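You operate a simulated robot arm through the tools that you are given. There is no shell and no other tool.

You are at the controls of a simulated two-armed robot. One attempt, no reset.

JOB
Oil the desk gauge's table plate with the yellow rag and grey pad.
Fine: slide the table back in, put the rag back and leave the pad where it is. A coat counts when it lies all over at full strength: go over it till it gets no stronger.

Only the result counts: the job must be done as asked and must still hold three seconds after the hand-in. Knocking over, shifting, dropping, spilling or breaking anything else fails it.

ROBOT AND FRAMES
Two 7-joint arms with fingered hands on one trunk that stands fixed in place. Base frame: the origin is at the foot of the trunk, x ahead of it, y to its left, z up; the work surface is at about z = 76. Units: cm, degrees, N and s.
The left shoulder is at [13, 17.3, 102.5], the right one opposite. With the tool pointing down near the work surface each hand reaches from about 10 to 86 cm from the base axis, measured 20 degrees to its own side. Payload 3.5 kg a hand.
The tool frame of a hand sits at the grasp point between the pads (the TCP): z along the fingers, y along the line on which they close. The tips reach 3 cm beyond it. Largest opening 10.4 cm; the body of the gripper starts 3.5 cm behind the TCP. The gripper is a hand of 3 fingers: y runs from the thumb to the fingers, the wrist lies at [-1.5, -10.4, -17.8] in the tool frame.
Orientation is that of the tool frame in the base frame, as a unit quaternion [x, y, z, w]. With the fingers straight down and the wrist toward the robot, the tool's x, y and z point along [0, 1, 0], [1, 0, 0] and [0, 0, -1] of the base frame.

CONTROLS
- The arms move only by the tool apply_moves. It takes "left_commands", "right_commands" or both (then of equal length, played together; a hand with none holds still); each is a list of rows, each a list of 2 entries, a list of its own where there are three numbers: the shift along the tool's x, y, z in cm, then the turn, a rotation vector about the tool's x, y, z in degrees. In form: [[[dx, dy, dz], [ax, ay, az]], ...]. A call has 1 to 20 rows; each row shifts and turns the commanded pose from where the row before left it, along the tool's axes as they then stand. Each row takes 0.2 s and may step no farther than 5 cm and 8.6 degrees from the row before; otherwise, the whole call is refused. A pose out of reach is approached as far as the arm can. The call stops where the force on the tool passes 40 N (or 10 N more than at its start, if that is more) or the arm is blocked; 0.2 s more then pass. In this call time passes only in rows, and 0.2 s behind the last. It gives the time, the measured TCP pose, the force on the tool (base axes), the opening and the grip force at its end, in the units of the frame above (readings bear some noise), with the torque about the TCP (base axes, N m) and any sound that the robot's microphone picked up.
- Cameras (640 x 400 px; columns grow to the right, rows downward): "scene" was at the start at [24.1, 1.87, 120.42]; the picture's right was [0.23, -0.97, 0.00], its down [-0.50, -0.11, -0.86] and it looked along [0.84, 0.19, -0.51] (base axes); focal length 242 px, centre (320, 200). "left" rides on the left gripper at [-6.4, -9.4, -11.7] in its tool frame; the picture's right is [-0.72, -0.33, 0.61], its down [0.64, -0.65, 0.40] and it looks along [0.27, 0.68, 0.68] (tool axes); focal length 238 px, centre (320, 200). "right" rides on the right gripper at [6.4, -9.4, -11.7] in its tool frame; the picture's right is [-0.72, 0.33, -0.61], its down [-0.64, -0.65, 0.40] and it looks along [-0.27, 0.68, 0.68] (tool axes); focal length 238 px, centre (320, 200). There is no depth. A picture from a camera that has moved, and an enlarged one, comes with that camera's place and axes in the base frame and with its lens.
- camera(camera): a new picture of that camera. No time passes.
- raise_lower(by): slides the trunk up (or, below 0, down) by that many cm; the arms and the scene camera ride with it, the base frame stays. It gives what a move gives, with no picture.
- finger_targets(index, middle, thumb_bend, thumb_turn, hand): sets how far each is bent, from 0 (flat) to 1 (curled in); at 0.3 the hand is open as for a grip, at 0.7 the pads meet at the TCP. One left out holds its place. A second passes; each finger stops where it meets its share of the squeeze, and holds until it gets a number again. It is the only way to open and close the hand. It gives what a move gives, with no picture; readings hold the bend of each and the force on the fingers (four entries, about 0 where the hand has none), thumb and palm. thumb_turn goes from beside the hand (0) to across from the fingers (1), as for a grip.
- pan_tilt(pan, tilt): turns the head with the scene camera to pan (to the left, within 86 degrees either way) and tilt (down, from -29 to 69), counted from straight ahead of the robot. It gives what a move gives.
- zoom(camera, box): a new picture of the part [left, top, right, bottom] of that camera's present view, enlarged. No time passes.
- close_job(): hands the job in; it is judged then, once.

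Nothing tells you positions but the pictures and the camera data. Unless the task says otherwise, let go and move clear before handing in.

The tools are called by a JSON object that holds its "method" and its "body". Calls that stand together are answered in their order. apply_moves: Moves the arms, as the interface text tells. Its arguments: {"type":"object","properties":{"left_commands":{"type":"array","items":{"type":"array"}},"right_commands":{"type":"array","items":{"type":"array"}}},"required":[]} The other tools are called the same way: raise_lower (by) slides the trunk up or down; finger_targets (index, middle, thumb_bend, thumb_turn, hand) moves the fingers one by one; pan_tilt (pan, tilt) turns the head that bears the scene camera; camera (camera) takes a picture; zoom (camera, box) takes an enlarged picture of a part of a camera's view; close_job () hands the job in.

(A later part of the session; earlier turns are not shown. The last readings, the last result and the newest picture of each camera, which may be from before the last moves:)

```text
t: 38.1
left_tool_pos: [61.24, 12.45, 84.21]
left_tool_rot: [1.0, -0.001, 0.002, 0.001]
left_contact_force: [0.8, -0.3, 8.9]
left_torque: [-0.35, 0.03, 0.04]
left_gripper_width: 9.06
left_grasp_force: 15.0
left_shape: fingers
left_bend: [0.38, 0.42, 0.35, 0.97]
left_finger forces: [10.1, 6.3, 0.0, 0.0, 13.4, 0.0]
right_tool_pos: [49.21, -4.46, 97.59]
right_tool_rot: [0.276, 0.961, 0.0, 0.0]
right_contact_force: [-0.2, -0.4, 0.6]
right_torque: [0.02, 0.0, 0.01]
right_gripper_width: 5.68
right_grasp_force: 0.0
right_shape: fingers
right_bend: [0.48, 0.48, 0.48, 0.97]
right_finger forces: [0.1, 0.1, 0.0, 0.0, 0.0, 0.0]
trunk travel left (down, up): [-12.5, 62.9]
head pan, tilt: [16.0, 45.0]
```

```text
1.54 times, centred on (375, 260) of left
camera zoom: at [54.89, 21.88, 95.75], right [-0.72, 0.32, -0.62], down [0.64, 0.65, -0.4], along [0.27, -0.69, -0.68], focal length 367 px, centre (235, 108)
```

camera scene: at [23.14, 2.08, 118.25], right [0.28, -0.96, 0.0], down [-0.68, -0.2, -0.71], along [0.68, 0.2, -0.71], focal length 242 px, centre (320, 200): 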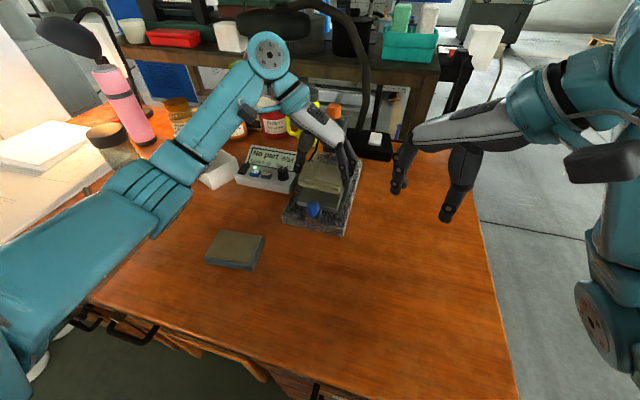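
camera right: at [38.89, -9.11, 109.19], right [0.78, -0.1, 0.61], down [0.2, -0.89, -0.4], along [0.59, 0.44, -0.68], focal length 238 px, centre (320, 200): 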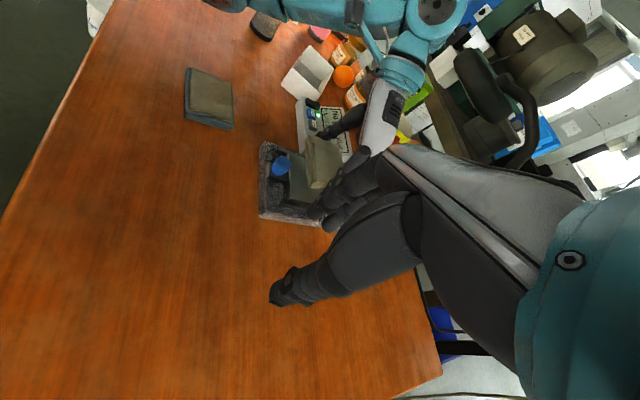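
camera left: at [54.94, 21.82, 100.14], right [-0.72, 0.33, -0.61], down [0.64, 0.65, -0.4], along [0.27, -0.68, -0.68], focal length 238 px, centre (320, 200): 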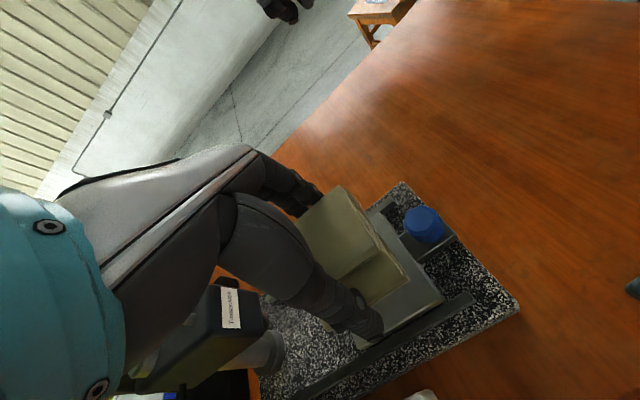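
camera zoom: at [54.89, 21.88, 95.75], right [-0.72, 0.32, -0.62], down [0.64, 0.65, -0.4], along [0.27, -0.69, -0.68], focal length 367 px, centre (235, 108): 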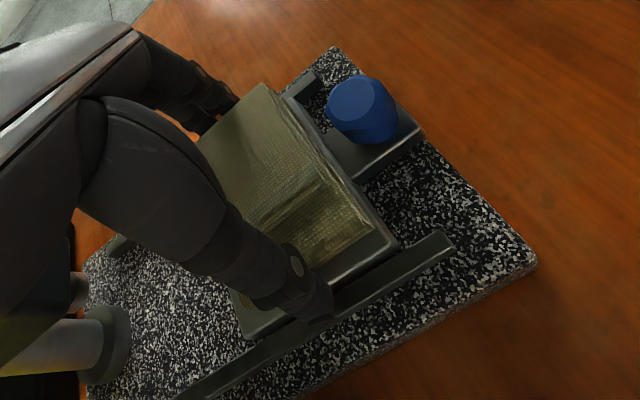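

Contact is at about 9 N. I'll wipe in short cross-strokes along y, across the rails, so the table isn't pushed along its slide.

{"method": "apply_moves", "body": {"left_commands": [[[0, -0.4, 0], [0, 0, 0]], [[0, -0.4, 0], [0, 0, 0]], [[0, -0.4, 0], [0, 0, 0]], [[0, -0.4, 0], [0, 0, 0]], [[0, 0.4, 0], [0, 0, 0]], [[0, 0.4, 0], [0, 0, 0]], [[0, 0.4, 0], [0, 0, 0]], [[0, 0.4, 0], [0, 0, 0]], [[0, 0.4, 0], [0, 0, 0]], [[0, 0.4, 0], [0, 0, 0]], [[0, 0.4, 0], [0, 0, 0]], [[0, 0.4, 0], [0, 0, 0]], [[0, -0.4, 0], [0, 0, 0]], [[0, -0.4, 0], [0, 0, 0]], [[0, -0.4, 0], [0, 0, 0]], [[0, -0.4, 0], [0, 0, 0]]]}}

{"method": "zoom", "body": {"camera": "scene", "box": [270, 110, 380, 220]}}

{"method": "zoom", "body": {"camera": "left", "box": [220, 130, 530, 390]}}

```text
t: 41.5
left_tool_pos: [61.36, 12.09, 84.06]
left_tool_rot: [1.0, -0.001, 0.001, 0.001]
left_contact_force: [-1.9, -6.1, 12.3]
left_torque: [-0.29, 0.04, 0.03]
left_gripper_width: 9.14
left_grasp_force: 14.9
left_shape: fingers
left_bend: [0.37, 0.42, 0.36, 0.96]
left_finger forces: [10.6, 7.2, 0.0, 0.1, 11.7, 0.1]
right_tool_pos: [49.16, -4.52, 97.56]
right_tool_rot: [0.276, 0.961, 0.001, 0.0]
right_contact_force: [-0.5, -1.1, 0.3]
right_torque: [0.02, 0.01, -0.02]
right_gripper_width: 5.69
right_grasp_force: 0.1
right_shape: fingers
right_bend: [0.48, 0.48, 0.48, 0.97]
right_finger forces: [0.1, 0.1, 0.1, 0.0, 0.1, 0.1]
trunk travel left (down, up): [-12.5, 62.9]
head pan, tilt: [16.0, 45.0]
```

```text
3.64 times, centred on (325, 165) of scene
camera zoom: at [23.02, 2.01, 118.28], right [0.28, -0.96, 0.0], down [-0.68, -0.19, -0.71], along [0.68, 0.2, -0.71], focal length 880 px, centre (302, 327)
```

zoom: 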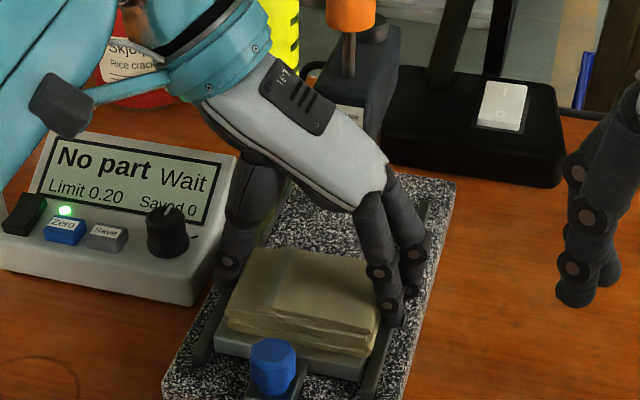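

```text
1.54 times, centred on (375, 260) of left
camera zoom: at [54.92, 21.71, 95.68], right [-0.72, 0.33, -0.62], down [0.64, 0.65, -0.4], along [0.27, -0.69, -0.68], focal length 367 px, centre (235, 108)
```

zoom: 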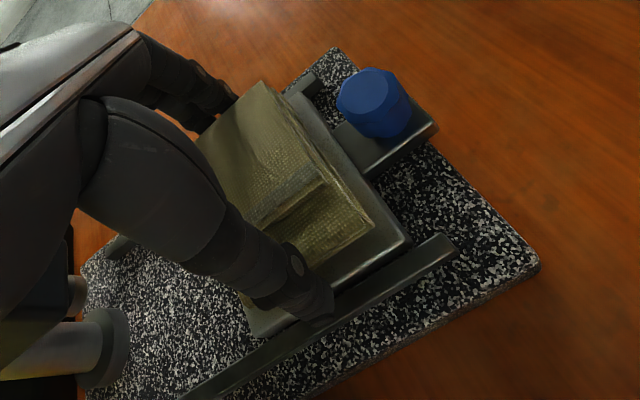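

The strokes worked, though the table drifted slightly toward the robot. I'll lift the rag and look at the coat.

{"method": "apply_moves", "body": {"left_commands": [[[0, 0, -0.5], [0, 0, 0]], [[0, 0, -2], [0, 0, 0]], [[0, 0, -3], [0, 0, 0]], [[0, -4, -1], [0, 0, 0]], [[0, -4.5, -1], [0, 0, 0]]]}}

{"method": "zoom", "body": {"camera": "scene", "box": [270, 110, 380, 240]}}

{"method": "camera", "body": {"camera": "left"}}

{"method": "zoom", "body": {"camera": "right", "box": [220, 110, 360, 240]}}

```text
t: 42.7
left_tool_pos: [61.19, 20.81, 91.28]
left_tool_rot: [1.0, 0.0, 0.0, 0.0]
left_contact_force: [-0.1, -0.5, 0.0]
left_torque: [0.01, 0.01, 0.02]
left_gripper_width: 9.06
left_grasp_force: 12.8
left_shape: fingers
left_bend: [0.38, 0.42, 0.36, 0.96]
left_finger forces: [6.6, 6.1, 0.1, 0.1, 13.2, 0.1]
right_tool_pos: [49.07, -4.46, 97.39]
right_tool_rot: [0.276, 0.961, 0.0, 0.0]
right_contact_force: [0.4, 0.5, -0.8]
right_torque: [0.0, 0.03, 0.03]
right_gripper_width: 5.68
right_grasp_force: 0.0
right_shape: fingers
right_bend: [0.48, 0.48, 0.48, 0.97]
right_finger forces: [0.0, 0.0, 0.0, 0.0, 0.0, 0.1]
trunk travel left (down, up): [-12.5, 62.9]
head pan, tilt: [16.0, 45.0]
```

```text
3.08 times, centred on (325, 175) of scene
camera zoom: at [23.13, 2.09, 118.25], right [0.28, -0.96, 0.0], down [-0.68, -0.19, -0.71], along [0.68, 0.19, -0.71], focal length 745 px, centre (305, 277)
```

zoom: 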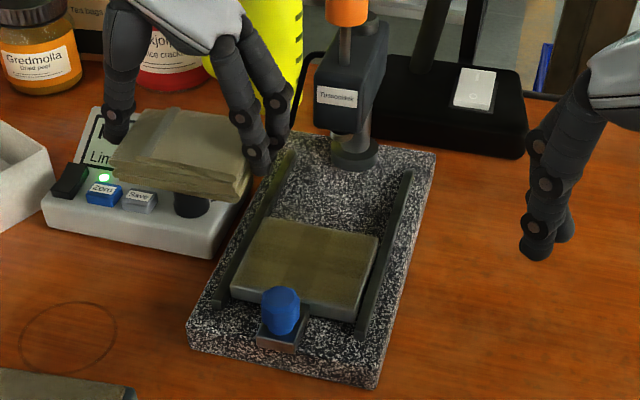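

```text
taken
camera left: at [54.83, 30.22, 102.9], right [-0.72, 0.33, -0.61], down [0.64, 0.65, -0.4], along [0.27, -0.68, -0.68], focal length 238 px, centre (320, 200)
```

left: 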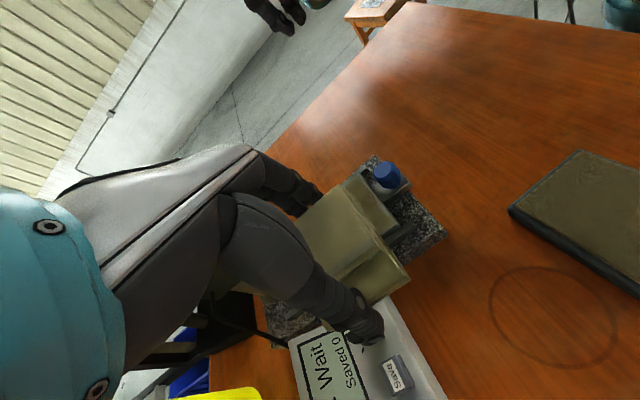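

```text
3.08 times, centred on (290, 175) of right
camera zoom: at [38.87, -9.1, 109.2], right [0.78, -0.1, 0.61], down [0.2, -0.89, -0.4], along [0.59, 0.44, -0.68], focal length 733 px, centre (412, 277)
```

zoom: 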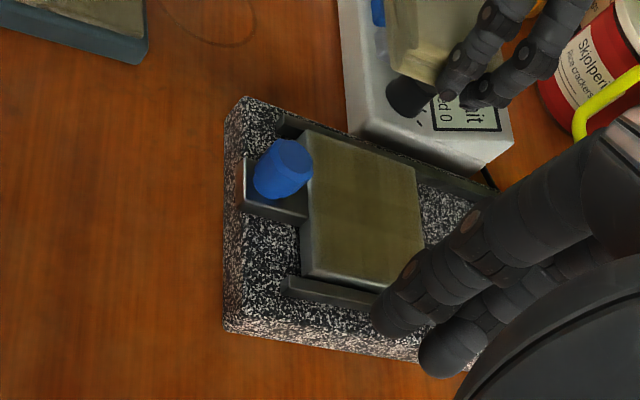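

{"method": "zoom", "body": {"camera": "scene", "box": [300, 145, 345, 190]}}

{"method": "zoom", "body": {"camera": "right", "box": [270, 140, 325, 190]}}

{"method": "zoom", "body": {"camera": "left", "box": [330, 150, 430, 240]}}

```text
8.89 times, centred on (322, 168) of scene
camera zoom: at [23.13, 2.09, 118.25], right [0.28, -0.96, 0.0], down [-0.68, -0.19, -0.71], along [0.68, 0.19, -0.71], focal length 2152 px, centre (298, 489)
```

zoom: 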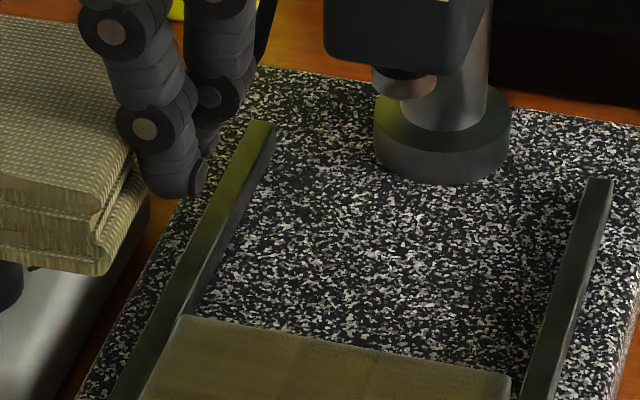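

```text
8.00 times, centred on (298, 165) of right
camera zoom: at [38.87, -9.1, 109.2], right [0.78, -0.1, 0.61], down [0.2, -0.89, -0.4], along [0.59, 0.44, -0.68], focal length 1907 px, centre (500, 480)
```

zoom: 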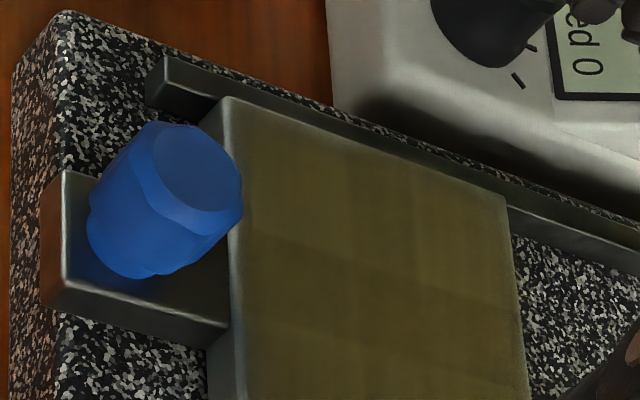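

```text
4.44 times, centred on (380, 195) of left
camera zoom: at [54.83, 30.22, 102.9], right [-0.72, 0.33, -0.61], down [0.64, 0.65, -0.4], along [0.27, -0.68, -0.68], focal length 1059 px, centre (53, 222)
```

zoom: 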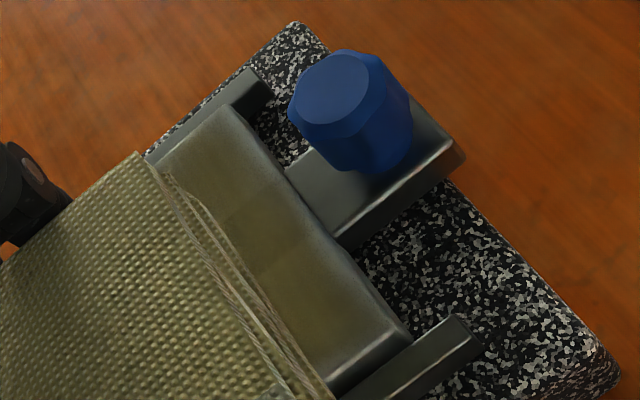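

{"method": "zoom", "body": {"camera": "scene", "box": [294, 174, 350, 226]}}

{"method": "zoom", "body": {"camera": "right", "box": [278, 148, 326, 208]}}

```text
7.69 times, centred on (322, 200) of scene
camera zoom: at [23.13, 2.09, 118.25], right [0.28, -0.96, 0.0], down [-0.68, -0.19, -0.71], along [0.68, 0.19, -0.71], focal length 1862 px, centre (305, 200)
```

zoom: 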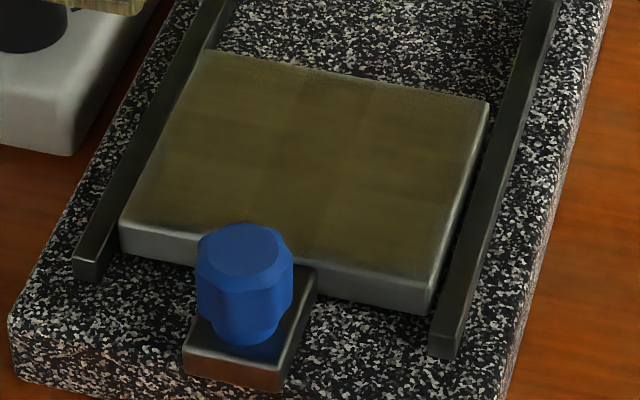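

```text
6.67 times, centred on (302, 178) of right
camera zoom: at [38.87, -9.1, 109.2], right [0.78, -0.1, 0.61], down [0.2, -0.89, -0.4], along [0.59, 0.44, -0.68], focal length 1589 px, centre (440, 347)
```

zoom: 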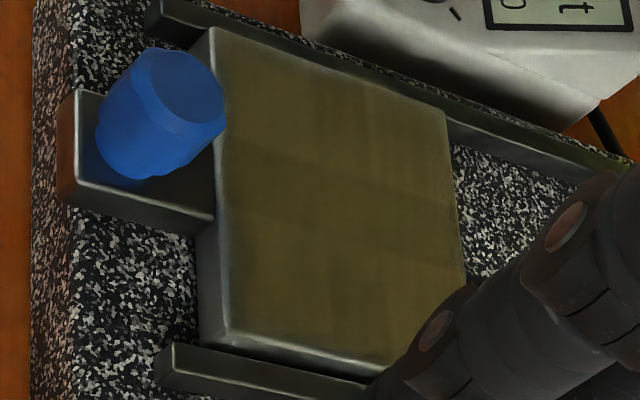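

The coat shows as an olive film over the plate, still uneven in strength. I'll recharge the rag on the pad and go over it again.

{"method": "apply_moves", "body": {"left_commands": [[[-3.23, -1.06, 0.56], [0, 0, 0]], [[-3.23, -1.06, 0.56], [0, 0, 0]], [[-3.23, -1.06, 0.56], [0, 0, 0]], [[-3.23, -1.06, 0.56], [0, 0, 0]], [[-3.2, -1.06, 0.56], [0, 0, 0]], [[0, 0, 0], [0, 0, -3]], [[0, 0, 0], [0, 0, -3]], [[0, 0, 2.5], [0, 0, 0]]]}}

{"method": "zoom", "body": {"camera": "scene", "box": [180, 170, 300, 280]}}

{"method": "zoom", "body": {"camera": "left", "box": [220, 130, 480, 390]}}

{"method": "zoom", "body": {"camera": "right", "box": [220, 110, 360, 240]}}

```text
t: 44.5
left_tool_pos: [45.26, 26.28, 86.05]
left_tool_rot: [0.999, 0.052, 0.0, 0.0]
left_contact_force: [0.1, -1.0, -1.1]
left_torque: [0.0, 0.0, -0.04]
left_gripper_width: 9.07
left_grasp_force: 12.5
left_shape: fingers
left_bend: [0.38, 0.42, 0.36, 0.96]
left_finger forces: [6.5, 6.0, 0.0, 0.1, 13.0, 0.0]
right_tool_pos: [49.28, -4.5, 97.39]
right_tool_rot: [0.276, 0.961, 0.001, 0.0]
right_contact_force: [0.1, -0.3, 0.5]
right_torque: [0.06, -0.01, -0.02]
right_gripper_width: 5.7
right_grasp_force: 0.2
right_shape: fingers
right_bend: [0.48, 0.48, 0.48, 0.97]
right_finger forces: [0.0, 0.0, 0.0, 0.0, 0.0, 0.0]
trunk travel left (down, up): [-12.5, 62.9]
head pan, tilt: [16.0, 45.0]
```

```text
3.64 times, centred on (240, 225) of scene
camera zoom: at [23.14, 2.08, 118.24], right [0.28, -0.96, 0.0], down [-0.68, -0.19, -0.71], along [0.68, 0.19, -0.71], focal length 880 px, centre (611, 109)
```

zoom: 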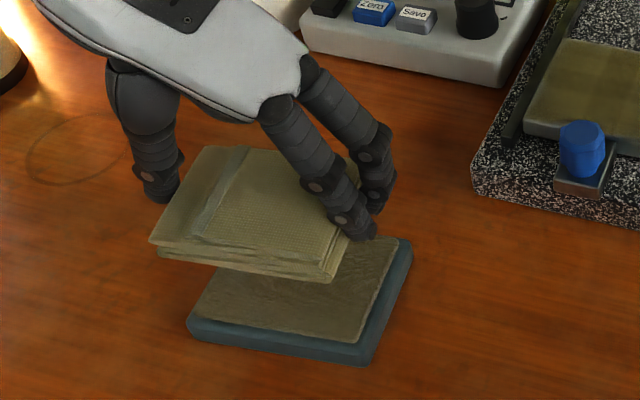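

```text
1.54 times, centred on (350, 260) of left
camera zoom: at [37.95, 34.94, 97.69], right [-0.75, 0.25, -0.61], down [0.57, 0.72, -0.4], along [0.34, -0.65, -0.68], focal length 367 px, centre (274, 108)
```

zoom: 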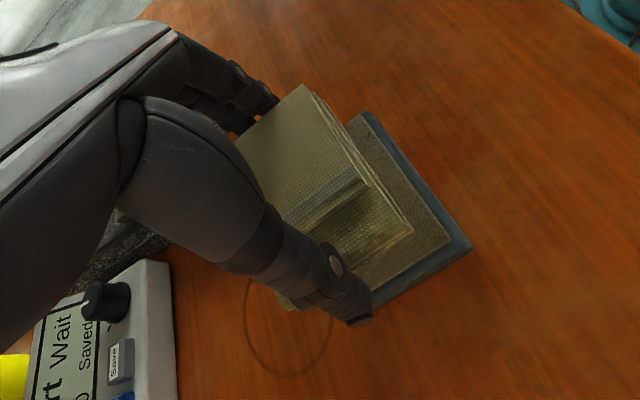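

```text
3.08 times, centred on (290, 175) of right
camera zoom: at [38.89, -9.1, 109.18], right [0.78, -0.1, 0.61], down [0.2, -0.89, -0.4], along [0.59, 0.44, -0.68], focal length 733 px, centre (412, 277)
```

zoom: 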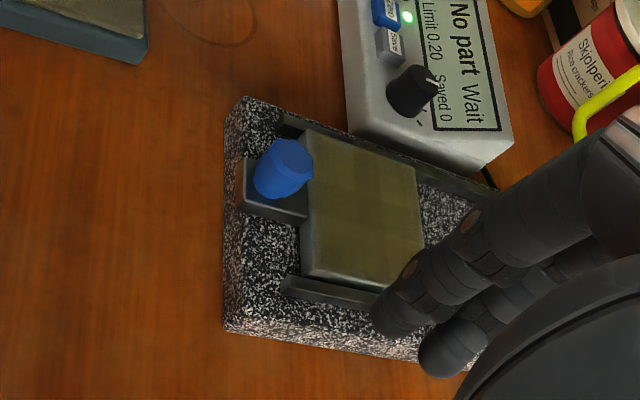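

{"method": "apply_moves", "body": {"left_commands": [[[-0.2, 0.1, 1.5], [0, 0, 0]], [[0, 0, 1.2], [0, 0, 0]], [[0, 0, 0.8], [0, 0, 0]], [[0, 0, 0.4], [0, 0, 0]], [[0, 0, 0.3], [0, 0, 0]], [[0, 0, 0], [0, 0, 0]], [[0, 0, 0], [0, 0, 0]], [[0, 0, 0], [0, 0, 0]], [[0, 0, 0], [0, 0, 0]], [[0, 0, 0], [0, 0, 0]]]}}

{"method": "zoom", "body": {"camera": "scene", "box": [180, 170, 300, 280]}}

```text
t: 46.7
left_tool_pos: [44.94, 26.16, 82.09]
left_tool_rot: [0.999, 0.052, 0.0, 0.0]
left_contact_force: [1.0, 1.5, 6.1]
left_torque: [-0.22, 0.01, -0.02]
left_gripper_width: 9.05
left_grasp_force: 14.7
left_shape: fingers
left_bend: [0.38, 0.42, 0.36, 0.96]
left_finger forces: [8.8, 5.9, 0.1, 0.0, 14.0, 0.0]
right_tool_pos: [49.21, -4.52, 97.38]
right_tool_rot: [0.276, 0.961, 0.0, 0.0]
right_contact_force: [-0.2, -0.4, 0.3]
right_torque: [0.04, 0.0, -0.01]
right_gripper_width: 5.68
right_grasp_force: 0.1
right_shape: fingers
right_bend: [0.48, 0.48, 0.48, 0.97]
right_finger forces: [0.0, 0.1, 0.1, 0.0, 0.0, 0.1]
trunk travel left (down, up): [-12.5, 62.9]
head pan, tilt: [16.0, 45.0]
```

```text
3.64 times, centred on (240, 225) of scene
camera zoom: at [23.11, 2.07, 118.25], right [0.28, -0.96, 0.0], down [-0.68, -0.19, -0.71], along [0.68, 0.19, -0.71], focal length 880 px, centre (611, 109)
```

zoom: 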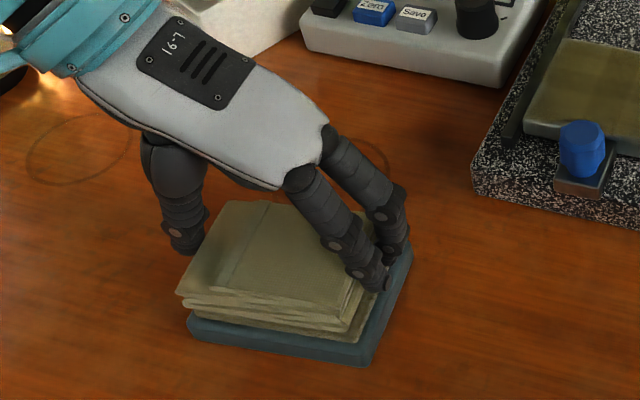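

{"method": "apply_moves", "body": {"left_commands": [[[0, 0, 0.2], [0, 0, 0]], [[0, 0, 0.1], [0, 0, 0]], [[0, 0, 0], [0, 0, 0]], [[0, 0, 0], [0, 0, 0]], [[0, 0, 0], [0, 0, 0]], [[0, 0, 0], [0, 0, 0]], [[0, 0, 0], [0, 0, 0]]]}}

{"method": "zoom", "body": {"camera": "scene", "box": [180, 170, 300, 280]}}

```text
t: 48.3
left_tool_pos: [44.91, 26.1, 81.72]
left_tool_rot: [0.999, 0.052, 0.001, 0.0]
left_contact_force: [2.4, -0.4, 28.3]
left_torque: [0.06, 0.03, 0.05]
left_gripper_width: 9.19
left_grasp_force: 16.5
left_shape: fingers
left_bend: [0.37, 0.42, 0.35, 0.97]
left_finger forces: [9.7, 6.1, 0.1, 0.1, 16.7, 0.0]
right_tool_pos: [49.05, -4.6, 97.51]
right_tool_rot: [0.276, 0.961, 0.001, 0.0]
right_contact_force: [0.0, 0.6, 0.4]
right_torque: [-0.03, -0.02, 0.01]
right_gripper_width: 5.71
right_grasp_force: 0.1
right_shape: fingers
right_bend: [0.48, 0.48, 0.48, 0.97]
right_finger forces: [0.0, 0.1, 0.0, 0.0, 0.0, 0.0]
trunk travel left (down, up): [-12.5, 62.9]
head pan, tilt: [16.0, 45.0]
```

```text
3.64 times, centred on (240, 225) of scene
camera zoom: at [22.99, 1.97, 118.29], right [0.28, -0.96, 0.0], down [-0.68, -0.19, -0.71], along [0.68, 0.2, -0.71], focal length 880 px, centre (611, 109)
```

zoom: 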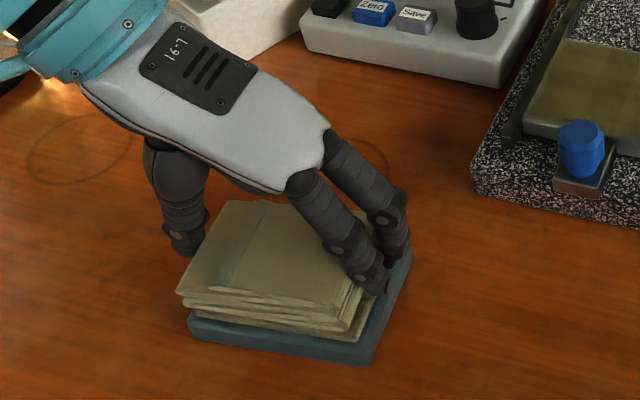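

The rag is recharged. I'll lift it and go to the near part of the plate, close behind the knob.

{"method": "apply_moves", "body": {"left_commands": [[[0, 0, -0.5], [0, 0, 0]], [[0, 0, -1.3], [0, 0, 0]], [[0, 0, -2.2], [0, 0, 0]], [[0, 0, -2.8], [0, 0, 0]], [[0, 0, 0], [0, 0, 3]], [[0, 0, 0], [0, 0, 3]], [[2.52, 2.27, 0], [0, 0, 0]], [[2.52, 2.27, 0], [0, 0, 0]], [[2.52, 2.27, 0], [0, 0, 0]], [[2.52, 2.27, 0], [0, 0, 0]], [[2.52, 2.27, 0], [0, 0, 0]], [[2.52, 2.27, 0], [0, 0, 0]], [[0, 0, 2], [0, 0, 0]]]}}

{"method": "zoom", "body": {"camera": "scene", "box": [270, 110, 380, 240]}}

{"method": "zoom", "body": {"camera": "left", "box": [220, 130, 530, 390]}}

```text
t: 51.1
left_tool_pos: [60.33, 12.64, 86.52]
left_tool_rot: [1.0, 0.0, 0.0, 0.0]
left_contact_force: [0.1, 0.1, -0.4]
left_torque: [-0.02, 0.04, -0.02]
left_gripper_width: 9.08
left_grasp_force: 12.0
left_shape: fingers
left_bend: [0.38, 0.42, 0.35, 0.97]
left_finger forces: [6.2, 5.7, 0.0, 0.0, 12.3, 0.0]
right_tool_pos: [49.1, -4.52, 97.42]
right_tool_rot: [0.276, 0.961, 0.0, -0.001]
right_contact_force: [1.0, -0.1, 0.0]
right_torque: [0.01, 0.0, -0.02]
right_gripper_width: 5.73
right_grasp_force: 0.1
right_shape: fingers
right_bend: [0.48, 0.48, 0.48, 0.97]
right_finger forces: [0.1, 0.1, 0.0, 0.0, 0.1, 0.0]
trunk travel left (down, up): [-12.5, 62.9]
head pan, tilt: [16.0, 45.0]
```

```text
3.08 times, centred on (325, 175) of scene
camera zoom: at [23.16, 2.06, 118.24], right [0.28, -0.96, 0.0], down [-0.68, -0.19, -0.71], along [0.68, 0.19, -0.71], focal length 745 px, centre (305, 277)
```

zoom: 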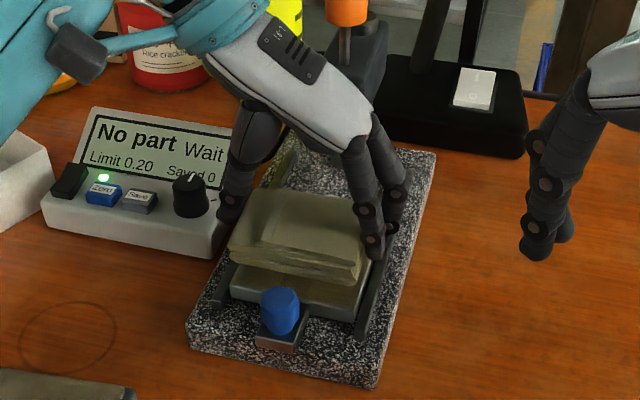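

```text
1.54 times, centred on (375, 260) of left
camera zoom: at [54.02, 21.97, 98.18], right [-0.72, 0.33, -0.61], down [0.64, 0.65, -0.4], along [0.27, -0.68, -0.68], focal length 367 px, centre (235, 108)
```

zoom: 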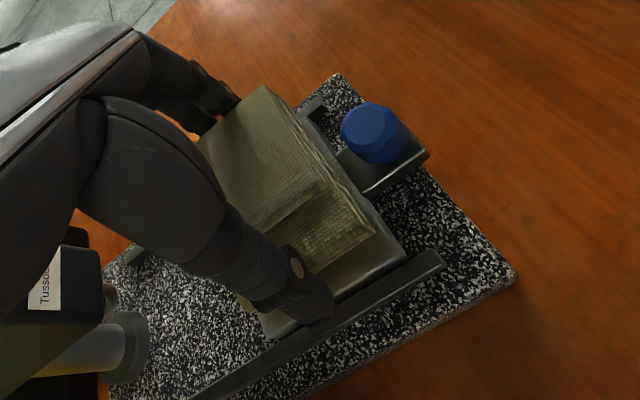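

{"method": "apply_moves", "body": {"left_commands": [[[-0.15, 0, 1.0], [0, 0, 0]], [[-0.15, 0, 0.8], [0, 0, 0]], [[0, 0, 0.4], [0, 0, 0]], [[0, 0, 0.3], [0, 0, 0]]]}}

{"method": "zoom", "body": {"camera": "left", "box": [220, 130, 530, 390]}}

```text
t: 52.1
left_tool_pos: [59.99, 12.7, 84.02]
left_tool_rot: [1.0, 0.001, 0.002, 0.001]
left_contact_force: [-0.4, 0.7, 5.6]
left_torque: [0.08, 0.07, -0.05]
left_gripper_width: 9.1
left_grasp_force: 13.8
left_shape: fingers
left_bend: [0.38, 0.43, 0.35, 0.97]
left_finger forces: [7.6, 5.6, 0.0, 0.1, 14.3, 0.0]
right_tool_pos: [49.17, -4.52, 97.39]
right_tool_rot: [0.276, 0.961, 0.0, 0.0]
right_contact_force: [0.3, -0.4, 0.2]
right_torque: [-0.01, -0.01, 0.0]
right_gripper_width: 5.72
right_grasp_force: 0.1
right_shape: fingers
right_bend: [0.48, 0.48, 0.48, 0.97]
right_finger forces: [0.0, 0.1, 0.0, 0.0, 0.0, 0.1]
trunk travel left (down, up): [-12.5, 62.9]
head pan, tilt: [16.0, 45.0]
```

```text
1.54 times, centred on (375, 260) of left
camera zoom: at [53.6, 21.99, 95.7], right [-0.72, 0.33, -0.62], down [0.64, 0.65, -0.4], along [0.27, -0.68, -0.68], focal length 367 px, centre (235, 108)
```

zoom: 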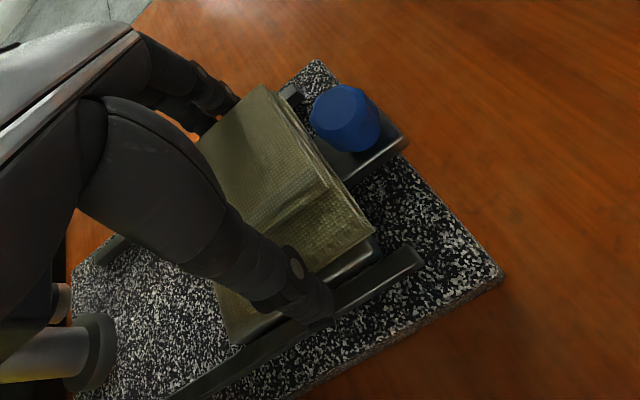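

The rag now reaches the plate's near edge. I'll wipe across, back and forth.

{"method": "apply_moves", "body": {"left_commands": [[[0, -0.4, 0.08], [0, 0, 0]], [[0, -0.4, 0], [0, 0, 0]], [[0, -0.4, 0], [0, 0, 0]], [[0, -0.4, 0], [0, 0, 0]], [[0, 0.4, 0], [0, 0, 0]], [[0, 0.4, 0], [0, 0, 0]], [[0, 0.4, 0], [0, 0, 0]], [[0, 0.4, 0], [0, 0, 0]], [[0, 0.4, 0], [0, 0, 0]], [[0, 0.4, 0], [0, 0, 0]], [[0, 0.4, 0], [0, 0, 0]], [[0, 0.4, 0], [0, 0, 0]], [[0, -0.4, 0], [0, 0, 0]], [[0, -0.4, 0], [0, 0, 0]], [[0, -0.4, 0], [0, 0, 0]], [[0, -0.4, 0], [0, 0, 0]]]}}

{"method": "zoom", "body": {"camera": "left", "box": [220, 130, 530, 390]}}

{"method": "zoom", "body": {"camera": "scene", "box": [270, 110, 380, 240]}}

```text
t: 55.5
left_tool_pos: [59.8, 12.46, 83.97]
left_tool_rot: [1.0, -0.001, 0.001, 0.0]
left_contact_force: [0.5, -5.4, 11.2]
left_torque: [0.04, 0.02, 0.01]
left_gripper_width: 9.15
left_grasp_force: 14.9
left_shape: fingers
left_bend: [0.37, 0.42, 0.36, 0.97]
left_finger forces: [9.7, 6.9, 0.0, 0.0, 12.8, 0.0]
right_tool_pos: [49.08, -4.5, 97.49]
right_tool_rot: [0.277, 0.961, 0.0, 0.0]
right_contact_force: [0.8, 0.3, -0.6]
right_torque: [-0.02, -0.01, 0.03]
right_gripper_width: 5.69
right_grasp_force: 0.0
right_shape: fingers
right_bend: [0.48, 0.48, 0.48, 0.97]
right_finger forces: [0.1, 0.0, 0.0, 0.1, 0.1, 0.0]
trunk travel left (down, up): [-12.5, 62.9]
head pan, tilt: [16.0, 45.0]
```

```text
1.54 times, centred on (375, 260) of left
camera zoom: at [53.41, 21.9, 95.62], right [-0.72, 0.33, -0.61], down [0.64, 0.65, -0.4], along [0.27, -0.68, -0.68], focal length 367 px, centre (235, 108)
```

zoom: 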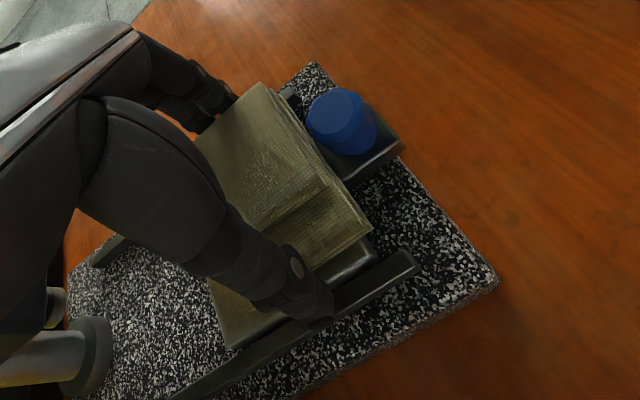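

```text
3.08 times, centred on (325, 175) of scene
camera zoom: at [23.05, 2.0, 118.27], right [0.28, -0.96, 0.0], down [-0.68, -0.19, -0.71], along [0.68, 0.2, -0.71], focal length 745 px, centre (305, 277)
```

zoom: 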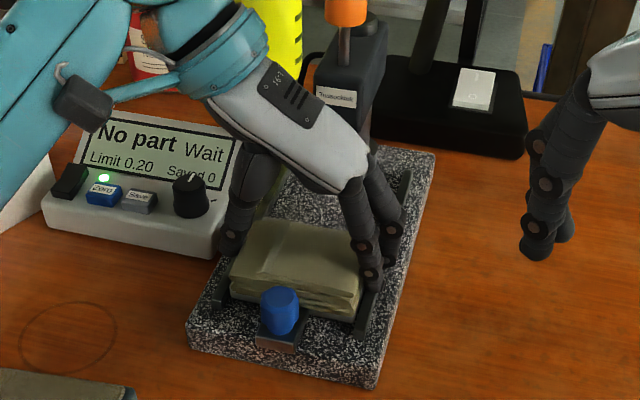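

The table stayed put this time. I'll lift slightly, move to the far part of the plate and wipe there.

{"method": "apply_moves", "body": {"left_commands": [[[0, 0, -0.6], [0, 0, 0]], [[0, 0, -1], [0, 0, 0]], [[1.4, 0, 0], [0, 0, 0]], [[1.4, 0, 0], [0, 0, 0]], [[0, 0, 1], [0, 0, 0]], [[0, 0, 0.6], [0, 0, 0]]]}}

{"method": "zoom", "body": {"camera": "left", "box": [220, 130, 530, 390]}}

{"method": "zoom", "body": {"camera": "scene", "box": [270, 110, 380, 240]}}

```text
t: 56.9
left_tool_pos: [62.54, 12.59, 84.03]
left_tool_rot: [1.0, 0.0, 0.0, 0.001]
left_contact_force: [0.4, -1.2, 1.9]
left_torque: [0.07, 0.01, -0.03]
left_gripper_width: 9.11
left_grasp_force: 14.1
left_shape: fingers
left_bend: [0.37, 0.42, 0.35, 0.97]
left_finger forces: [7.8, 5.9, 0.0, 0.1, 13.7, 0.0]
right_tool_pos: [49.12, -4.5, 97.41]
right_tool_rot: [0.275, 0.961, 0.0, 0.0]
right_contact_force: [-0.2, -0.1, -0.2]
right_torque: [-0.03, 0.01, 0.03]
right_gripper_width: 5.68
right_grasp_force: 0.0
right_shape: fingers
right_bend: [0.48, 0.48, 0.48, 0.97]
right_finger forces: [0.0, 0.0, 0.0, 0.1, 0.0, 0.0]
trunk travel left (down, up): [-12.5, 62.9]
head pan, tilt: [16.0, 45.0]
```

```text
1.54 times, centred on (375, 260) of left
camera zoom: at [56.22, 21.98, 95.69], right [-0.72, 0.33, -0.62], down [0.64, 0.65, -0.4], along [0.27, -0.68, -0.68], focal length 367 px, centre (235, 108)
```

zoom: 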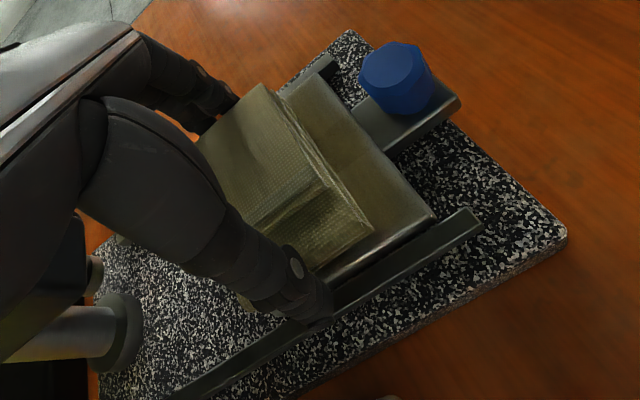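

```text
3.08 times, centred on (325, 175) of scene
camera zoom: at [23.1, 2.06, 118.26], right [0.28, -0.96, 0.0], down [-0.68, -0.19, -0.71], along [0.68, 0.19, -0.71], focal length 745 px, centre (305, 277)
```

zoom: 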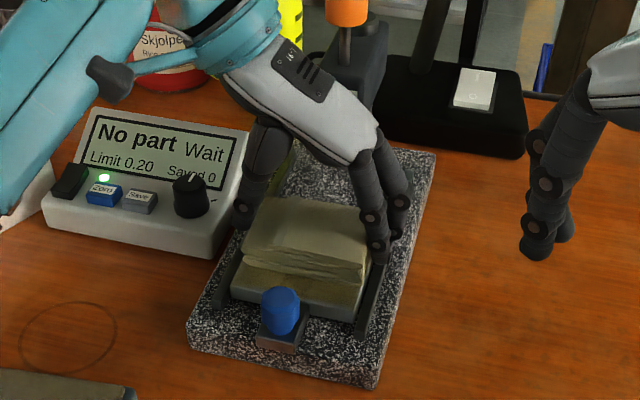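

{"method": "apply_moves", "body": {"left_commands": [[[0, 0, 0.12], [0, 0, 0]], [[0, -0.4, 0.05], [0, 0, 0]], [[0, -0.4, 0], [0, 0, 0]], [[0, -0.4, 0], [0, 0, 0]], [[0, 0.4, 0], [0, 0, 0]], [[0, 0.4, 0], [0, 0, 0]], [[0, 0.4, 0], [0, 0, 0]], [[0, 0.4, 0], [0, 0, 0]], [[0, 0.4, 0], [0, 0, 0]], [[0, 0.4, 0], [0, 0, 0]], [[0, 0.4, 0], [0, 0, 0]], [[0, 0.4, 0], [0, 0, 0]], [[0, -0.4, 0], [0, 0, 0]], [[0, -0.4, 0], [0, 0, 0]], [[0, -0.4, 0], [0, 0, 0]], [[0, -0.4, 0], [0, 0, 0]], [[0, -0.4, 0], [0, 0, 0]]]}}

{"method": "zoom", "body": {"camera": "left", "box": [220, 130, 530, 390]}}

{"method": "apply_moves", "body": {"left_commands": [[[0, 0, -0.6], [0, 0, 0]], [[0, 0, -2], [0, 0, 0]], [[0, 0, -3], [0, 0, 0]], [[-2, -4, -1], [0, 0, 0]], [[-2, -4.5, -1], [0, 0, 0]]]}}

{"method": "zoom", "body": {"camera": "scene", "box": [294, 174, 350, 226]}}

{"method": "zoom", "body": {"camera": "right", "box": [278, 148, 326, 208]}}

{"method": "camera", "body": {"camera": "left"}}

```text
t: 60.5
left_tool_pos: [62.61, 12.53, 83.82]
left_tool_rot: [1.0, 0.0, 0.001, 0.0]
left_contact_force: [-0.5, -3.5, 10.9]
left_torque: [0.21, -0.03, 0.01]
left_gripper_width: 9.23
left_grasp_force: 15.0
left_shape: fingers
left_bend: [0.37, 0.42, 0.35, 0.97]
left_finger forces: [9.7, 6.6, 0.0, 0.1, 13.9, 0.0]
right_tool_pos: [49.17, -4.55, 97.38]
right_tool_rot: [0.276, 0.961, 0.0, 0.0]
right_contact_force: [0.7, 0.1, -0.6]
right_torque: [-0.02, -0.01, 0.01]
right_gripper_width: 5.68
right_grasp_force: 0.1
right_shape: fingers
right_bend: [0.48, 0.48, 0.48, 0.97]
right_finger forces: [0.0, 0.1, 0.0, 0.0, 0.1, 0.1]
trunk travel left (down, up): [-12.5, 62.9]
head pan, tilt: [16.0, 45.0]
```

```text
1.54 times, centred on (375, 260) of left
camera zoom: at [56.29, 22.02, 95.47], right [-0.72, 0.33, -0.61], down [0.64, 0.65, -0.4], along [0.27, -0.68, -0.68], focal length 367 px, centre (235, 108)
```

zoom: 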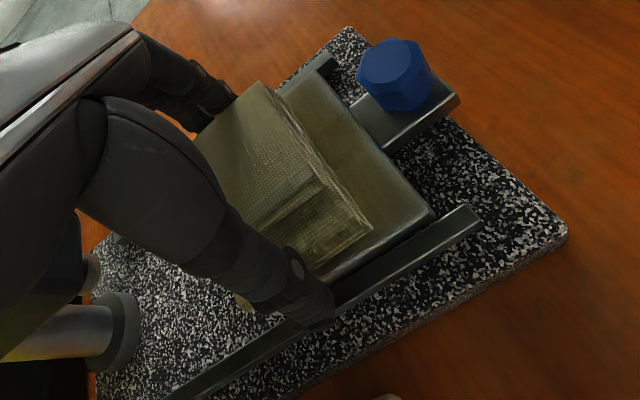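

```text
refused: row 5 steps farther than a row can; nothing moved
```

```text
7.69 times, centred on (322, 200) of scene
camera zoom: at [23.04, 2.01, 118.27], right [0.28, -0.96, 0.0], down [-0.68, -0.19, -0.71], along [0.68, 0.2, -0.71], focal length 1862 px, centre (305, 200)
```

zoom: 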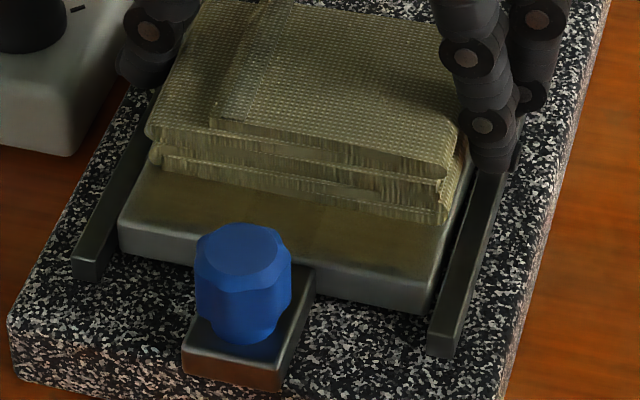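

```text
6.67 times, centred on (302, 178) of right
camera zoom: at [38.8, -9.17, 109.22], right [0.78, -0.1, 0.61], down [0.2, -0.89, -0.4], along [0.59, 0.44, -0.68], focal length 1589 px, centre (440, 347)
```

zoom: 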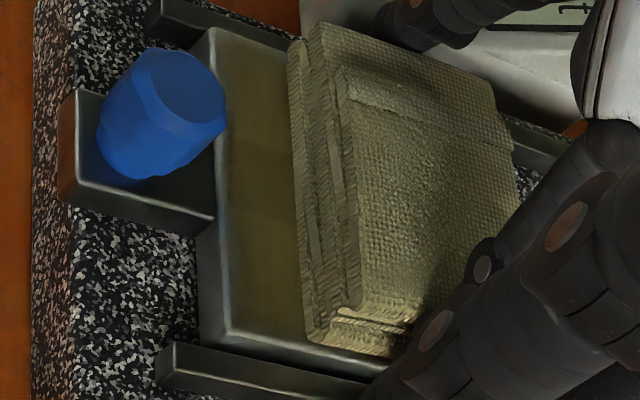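

```text
taken
camera left: at [56.29, 22.02, 95.47], right [-0.72, 0.33, -0.61], down [0.64, 0.65, -0.4], along [0.27, -0.68, -0.68], focal length 238 px, centre (320, 200)
```

left: 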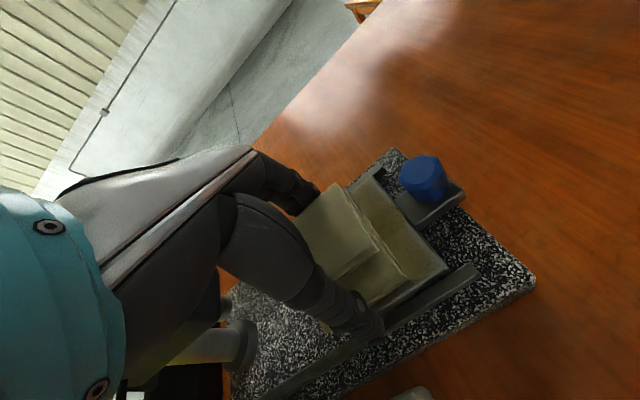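

The lift was refused because one step was too long. I'll lift with shorter steps and look at the coat.

{"method": "apply_moves", "body": {"left_commands": [[[0, 0, -0.6], [0, 0, 0]], [[0, 0, -2], [0, 0, 0]], [[0, 0, -3], [0, 0, 0]], [[-1.5, -4, -1], [0, 0, 0]], [[-1.5, -4, -1], [0, 0, 0]]]}}

{"method": "zoom", "body": {"camera": "scene", "box": [294, 174, 350, 226]}}

{"method": "zoom", "body": {"camera": "right", "box": [278, 148, 326, 208]}}

{"method": "camera", "body": {"camera": "left"}}

```text
t: 61.7
left_tool_pos: [59.51, 20.96, 91.23]
left_tool_rot: [1.0, -0.001, 0.0, 0.0]
left_contact_force: [-0.1, 0.5, -0.5]
left_torque: [0.0, -0.03, 0.01]
left_gripper_width: 9.21
left_grasp_force: 13.1
left_shape: fingers
left_bend: [0.37, 0.43, 0.35, 0.97]
left_finger forces: [7.6, 5.6, 0.0, 0.0, 13.3, 0.0]
right_tool_pos: [49.15, -4.27, 97.43]
right_tool_rot: [0.275, 0.961, 0.0, 0.0]
right_contact_force: [0.0, 0.4, 0.2]
right_torque: [0.0, 0.0, -0.01]
right_gripper_width: 5.69
right_grasp_force: 0.1
right_shape: fingers
right_bend: [0.48, 0.48, 0.48, 0.97]
right_finger forces: [0.0, 0.0, 0.0, 0.1, 0.0, 0.0]
trunk travel left (down, up): [-12.5, 62.9]
head pan, tilt: [16.0, 45.0]
```

```text
7.69 times, centred on (322, 200) of scene
camera zoom: at [23.12, 2.09, 118.25], right [0.28, -0.96, 0.0], down [-0.68, -0.19, -0.71], along [0.68, 0.19, -0.71], focal length 1862 px, centre (305, 200)
```

zoom: 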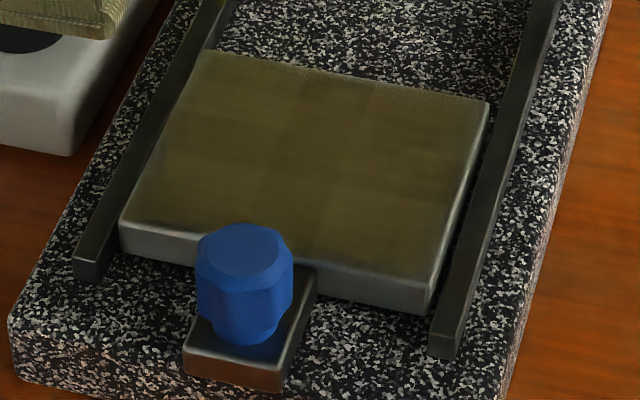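

```text
6.67 times, centred on (302, 178) of right
camera zoom: at [38.87, -9.09, 109.2], right [0.78, -0.1, 0.61], down [0.2, -0.89, -0.4], along [0.59, 0.44, -0.68], focal length 1589 px, centre (440, 347)
```

zoom: 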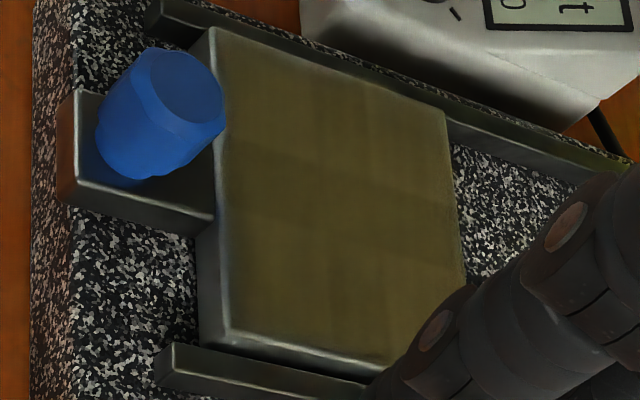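

```text
taken
camera left: at [53.21, 30.28, 102.94], right [-0.72, 0.33, -0.61], down [0.64, 0.65, -0.4], along [0.27, -0.68, -0.68], focal length 238 px, centre (320, 200)
```

left: 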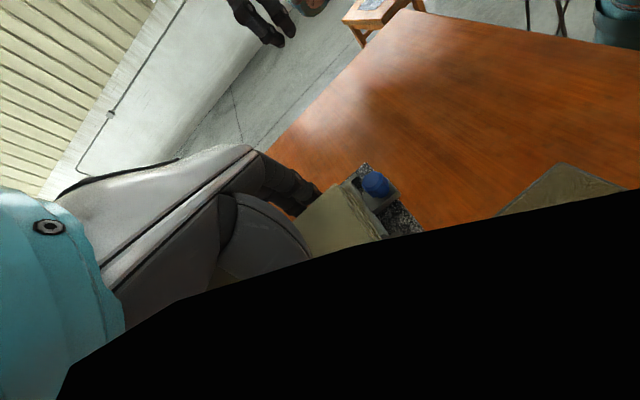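

The coat is stronger and reaches the edges now. I'll recharge and go over everything again, then compare.

{"method": "apply_moves", "body": {"left_commands": [[[-2.89, -1.04, 0.56], [0, 0, 0]], [[-2.89, -1.04, 0.56], [0, 0, 0]], [[-2.89, -1.04, 0.56], [0, 0, 0]], [[-2.89, -1.04, 0.56], [0, 0, 0]], [[-2.9, -1.03, 0.56], [0, 0, 0]], [[0, 0, 0], [0, 0, -3]], [[0, 0, 0], [0, 0, -3]], [[0, 0, 2.5], [0, 0, 0]]]}}

{"method": "zoom", "body": {"camera": "scene", "box": [180, 170, 300, 280]}}

{"method": "zoom", "body": {"camera": "left", "box": [220, 130, 480, 390]}}

```text
t: 63.5
left_tool_pos: [45.17, 25.76, 86.0]
left_tool_rot: [0.999, 0.052, 0.0, 0.0]
left_contact_force: [-0.4, 0.3, 0.0]
left_torque: [-0.01, -0.01, 0.0]
left_gripper_width: 9.2
left_grasp_force: 13.5
left_shape: fingers
left_bend: [0.37, 0.43, 0.35, 0.97]
left_finger forces: [7.6, 5.6, 0.0, 0.0, 13.1, 0.0]
right_tool_pos: [49.23, -4.47, 97.37]
right_tool_rot: [0.275, 0.961, 0.0, 0.0]
right_contact_force: [0.4, -0.6, 0.0]
right_torque: [-0.02, 0.0, 0.07]
right_gripper_width: 5.69
right_grasp_force: 0.0
right_shape: fingers
right_bend: [0.48, 0.48, 0.48, 0.97]
right_finger forces: [0.0, 0.0, 0.0, 0.0, 0.0, 0.0]
trunk travel left (down, up): [-12.5, 62.9]
head pan, tilt: [16.0, 45.0]
```

```text
3.64 times, centred on (240, 225) of scene
camera zoom: at [23.14, 2.08, 118.24], right [0.28, -0.96, 0.0], down [-0.68, -0.19, -0.71], along [0.68, 0.19, -0.71], focal length 880 px, centre (611, 109)
```

zoom: 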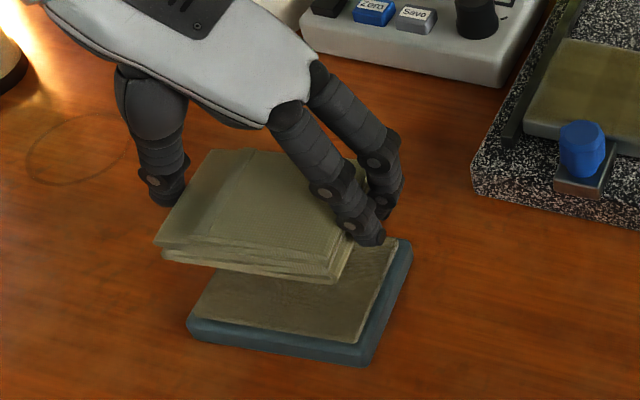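

```text
1.54 times, centred on (350, 260) of left
camera zoom: at [37.82, 34.43, 97.6], right [-0.75, 0.25, -0.61], down [0.57, 0.72, -0.4], along [0.34, -0.65, -0.68], focal length 367 px, centre (274, 108)
```

zoom: 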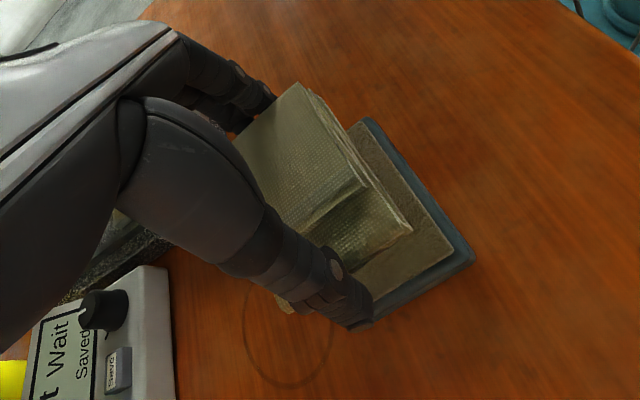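

{"method": "apply_moves", "body": {"left_commands": [[[-0.15, -0.4, 1.5], [0, 0, 0]], [[0, 0, 1.2], [0, 0, 0]], [[0, 0, 0.9], [0, 0, 0]], [[0, 0, 0.4], [0, 0, 0]], [[0, 0, 0.25], [0, 0, 0]], [[0, 0, 0], [0, 0, 0]], [[0, 0, 0], [0, 0, 0]], [[0, 0, 0], [0, 0, 0]], [[0, 0, 0], [0, 0, 0]], [[0, 0, 0], [0, 0, 0]], [[0, 0, 0], [0, 0, 0]], [[0, 0, 0], [0, 0, 0]], [[0, 0, 0], [0, 0, 0]]]}}

{"method": "zoom", "body": {"camera": "scene", "box": [180, 170, 300, 280]}}

```text
t: 66.3
left_tool_pos: [44.84, 26.17, 81.86]
left_tool_rot: [0.999, 0.052, 0.001, 0.0]
left_contact_force: [1.9, 0.4, 9.7]
left_torque: [0.26, 0.01, 0.02]
left_gripper_width: 9.22
left_grasp_force: 15.7
left_shape: fingers
left_bend: [0.37, 0.43, 0.35, 0.97]
left_finger forces: [7.7, 7.1, 0.1, 0.0, 16.1, 0.0]
right_tool_pos: [49.16, -4.49, 97.49]
right_tool_rot: [0.276, 0.961, -0.001, 0.0]
right_contact_force: [-0.4, -0.1, -0.8]
right_torque: [0.01, 0.01, 0.0]
right_gripper_width: 5.7
right_grasp_force: 0.1
right_shape: fingers
right_bend: [0.48, 0.48, 0.48, 0.97]
right_finger forces: [0.0, 0.0, 0.1, 0.0, 0.0, 0.0]
trunk travel left (down, up): [-12.5, 62.9]
head pan, tilt: [16.0, 45.0]
```

```text
3.64 times, centred on (240, 225) of scene
camera zoom: at [23.09, 2.05, 118.26], right [0.28, -0.96, 0.0], down [-0.68, -0.19, -0.71], along [0.68, 0.19, -0.71], focal length 880 px, centre (611, 109)
```

zoom: 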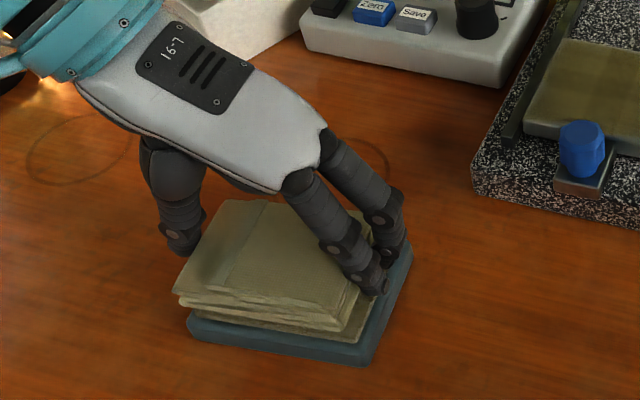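

{"method": "apply_moves", "body": {"left_commands": [[[0, 0, -0.5], [0, 0, 0]], [[0, 0, -1.3], [0, 0, 0]], [[0, 0, -2.2], [0, 0, 0]], [[0, 0, -2.8], [0, 0, 0]], [[0, 0, 0], [0, 0, 3]], [[0, 0, 0], [0, 0, 3]], [[2.5, 2.25, 0], [0, 0, 0]], [[2.5, 2.25, 0], [0, 0, 0]], [[2.5, 2.25, 0], [0, 0, 0]], [[2.5, 2.25, 0], [0, 0, 0]], [[2.5, 2.25, 0], [0, 0, 0]], [[2.5, 2.25, 0], [0, 0, 0]], [[0, 0, 2], [0, 0, 0]], [[0, 0, 1.5], [0, 0, 0]]]}}

{"method": "zoom", "body": {"camera": "left", "box": [220, 130, 530, 390]}}

```text
t: 69.3
left_tool_pos: [59.93, 12.56, 85.08]
left_tool_rot: [1.0, 0.0, 0.0, 0.001]
left_contact_force: [-0.7, 1.0, -0.4]
left_torque: [0.0, 0.02, 0.0]
left_gripper_width: 9.17
left_grasp_force: 12.7
left_shape: fingers
left_bend: [0.38, 0.43, 0.35, 0.97]
left_finger forces: [7.4, 5.8, 0.0, 0.1, 13.3, 0.1]
right_tool_pos: [49.19, -4.47, 97.47]
right_tool_rot: [0.275, 0.961, 0.0, 0.0]
right_contact_force: [-0.7, -0.7, 0.3]
right_torque: [-0.01, 0.02, 0.04]
right_gripper_width: 5.68
right_grasp_force: 0.2
right_shape: fingers
right_bend: [0.48, 0.48, 0.48, 0.97]
right_finger forces: [0.1, 0.0, 0.0, 0.1, 0.0, 0.0]
trunk travel left (down, up): [-12.5, 62.9]
head pan, tilt: [16.0, 45.0]
```

```text
1.54 times, centred on (375, 260) of left
camera zoom: at [53.54, 22.0, 96.73], right [-0.72, 0.33, -0.61], down [0.64, 0.65, -0.4], along [0.27, -0.68, -0.68], focal length 367 px, centre (235, 108)
```

zoom: 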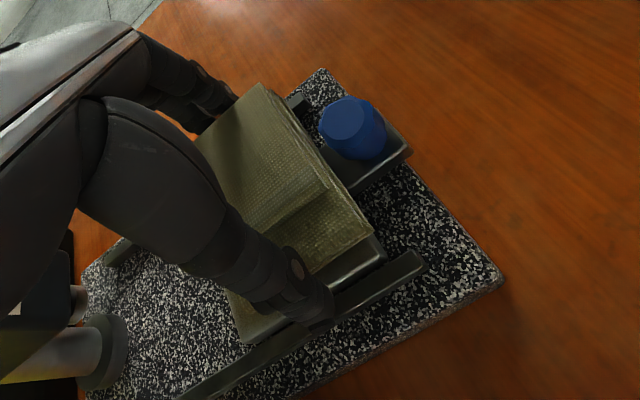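

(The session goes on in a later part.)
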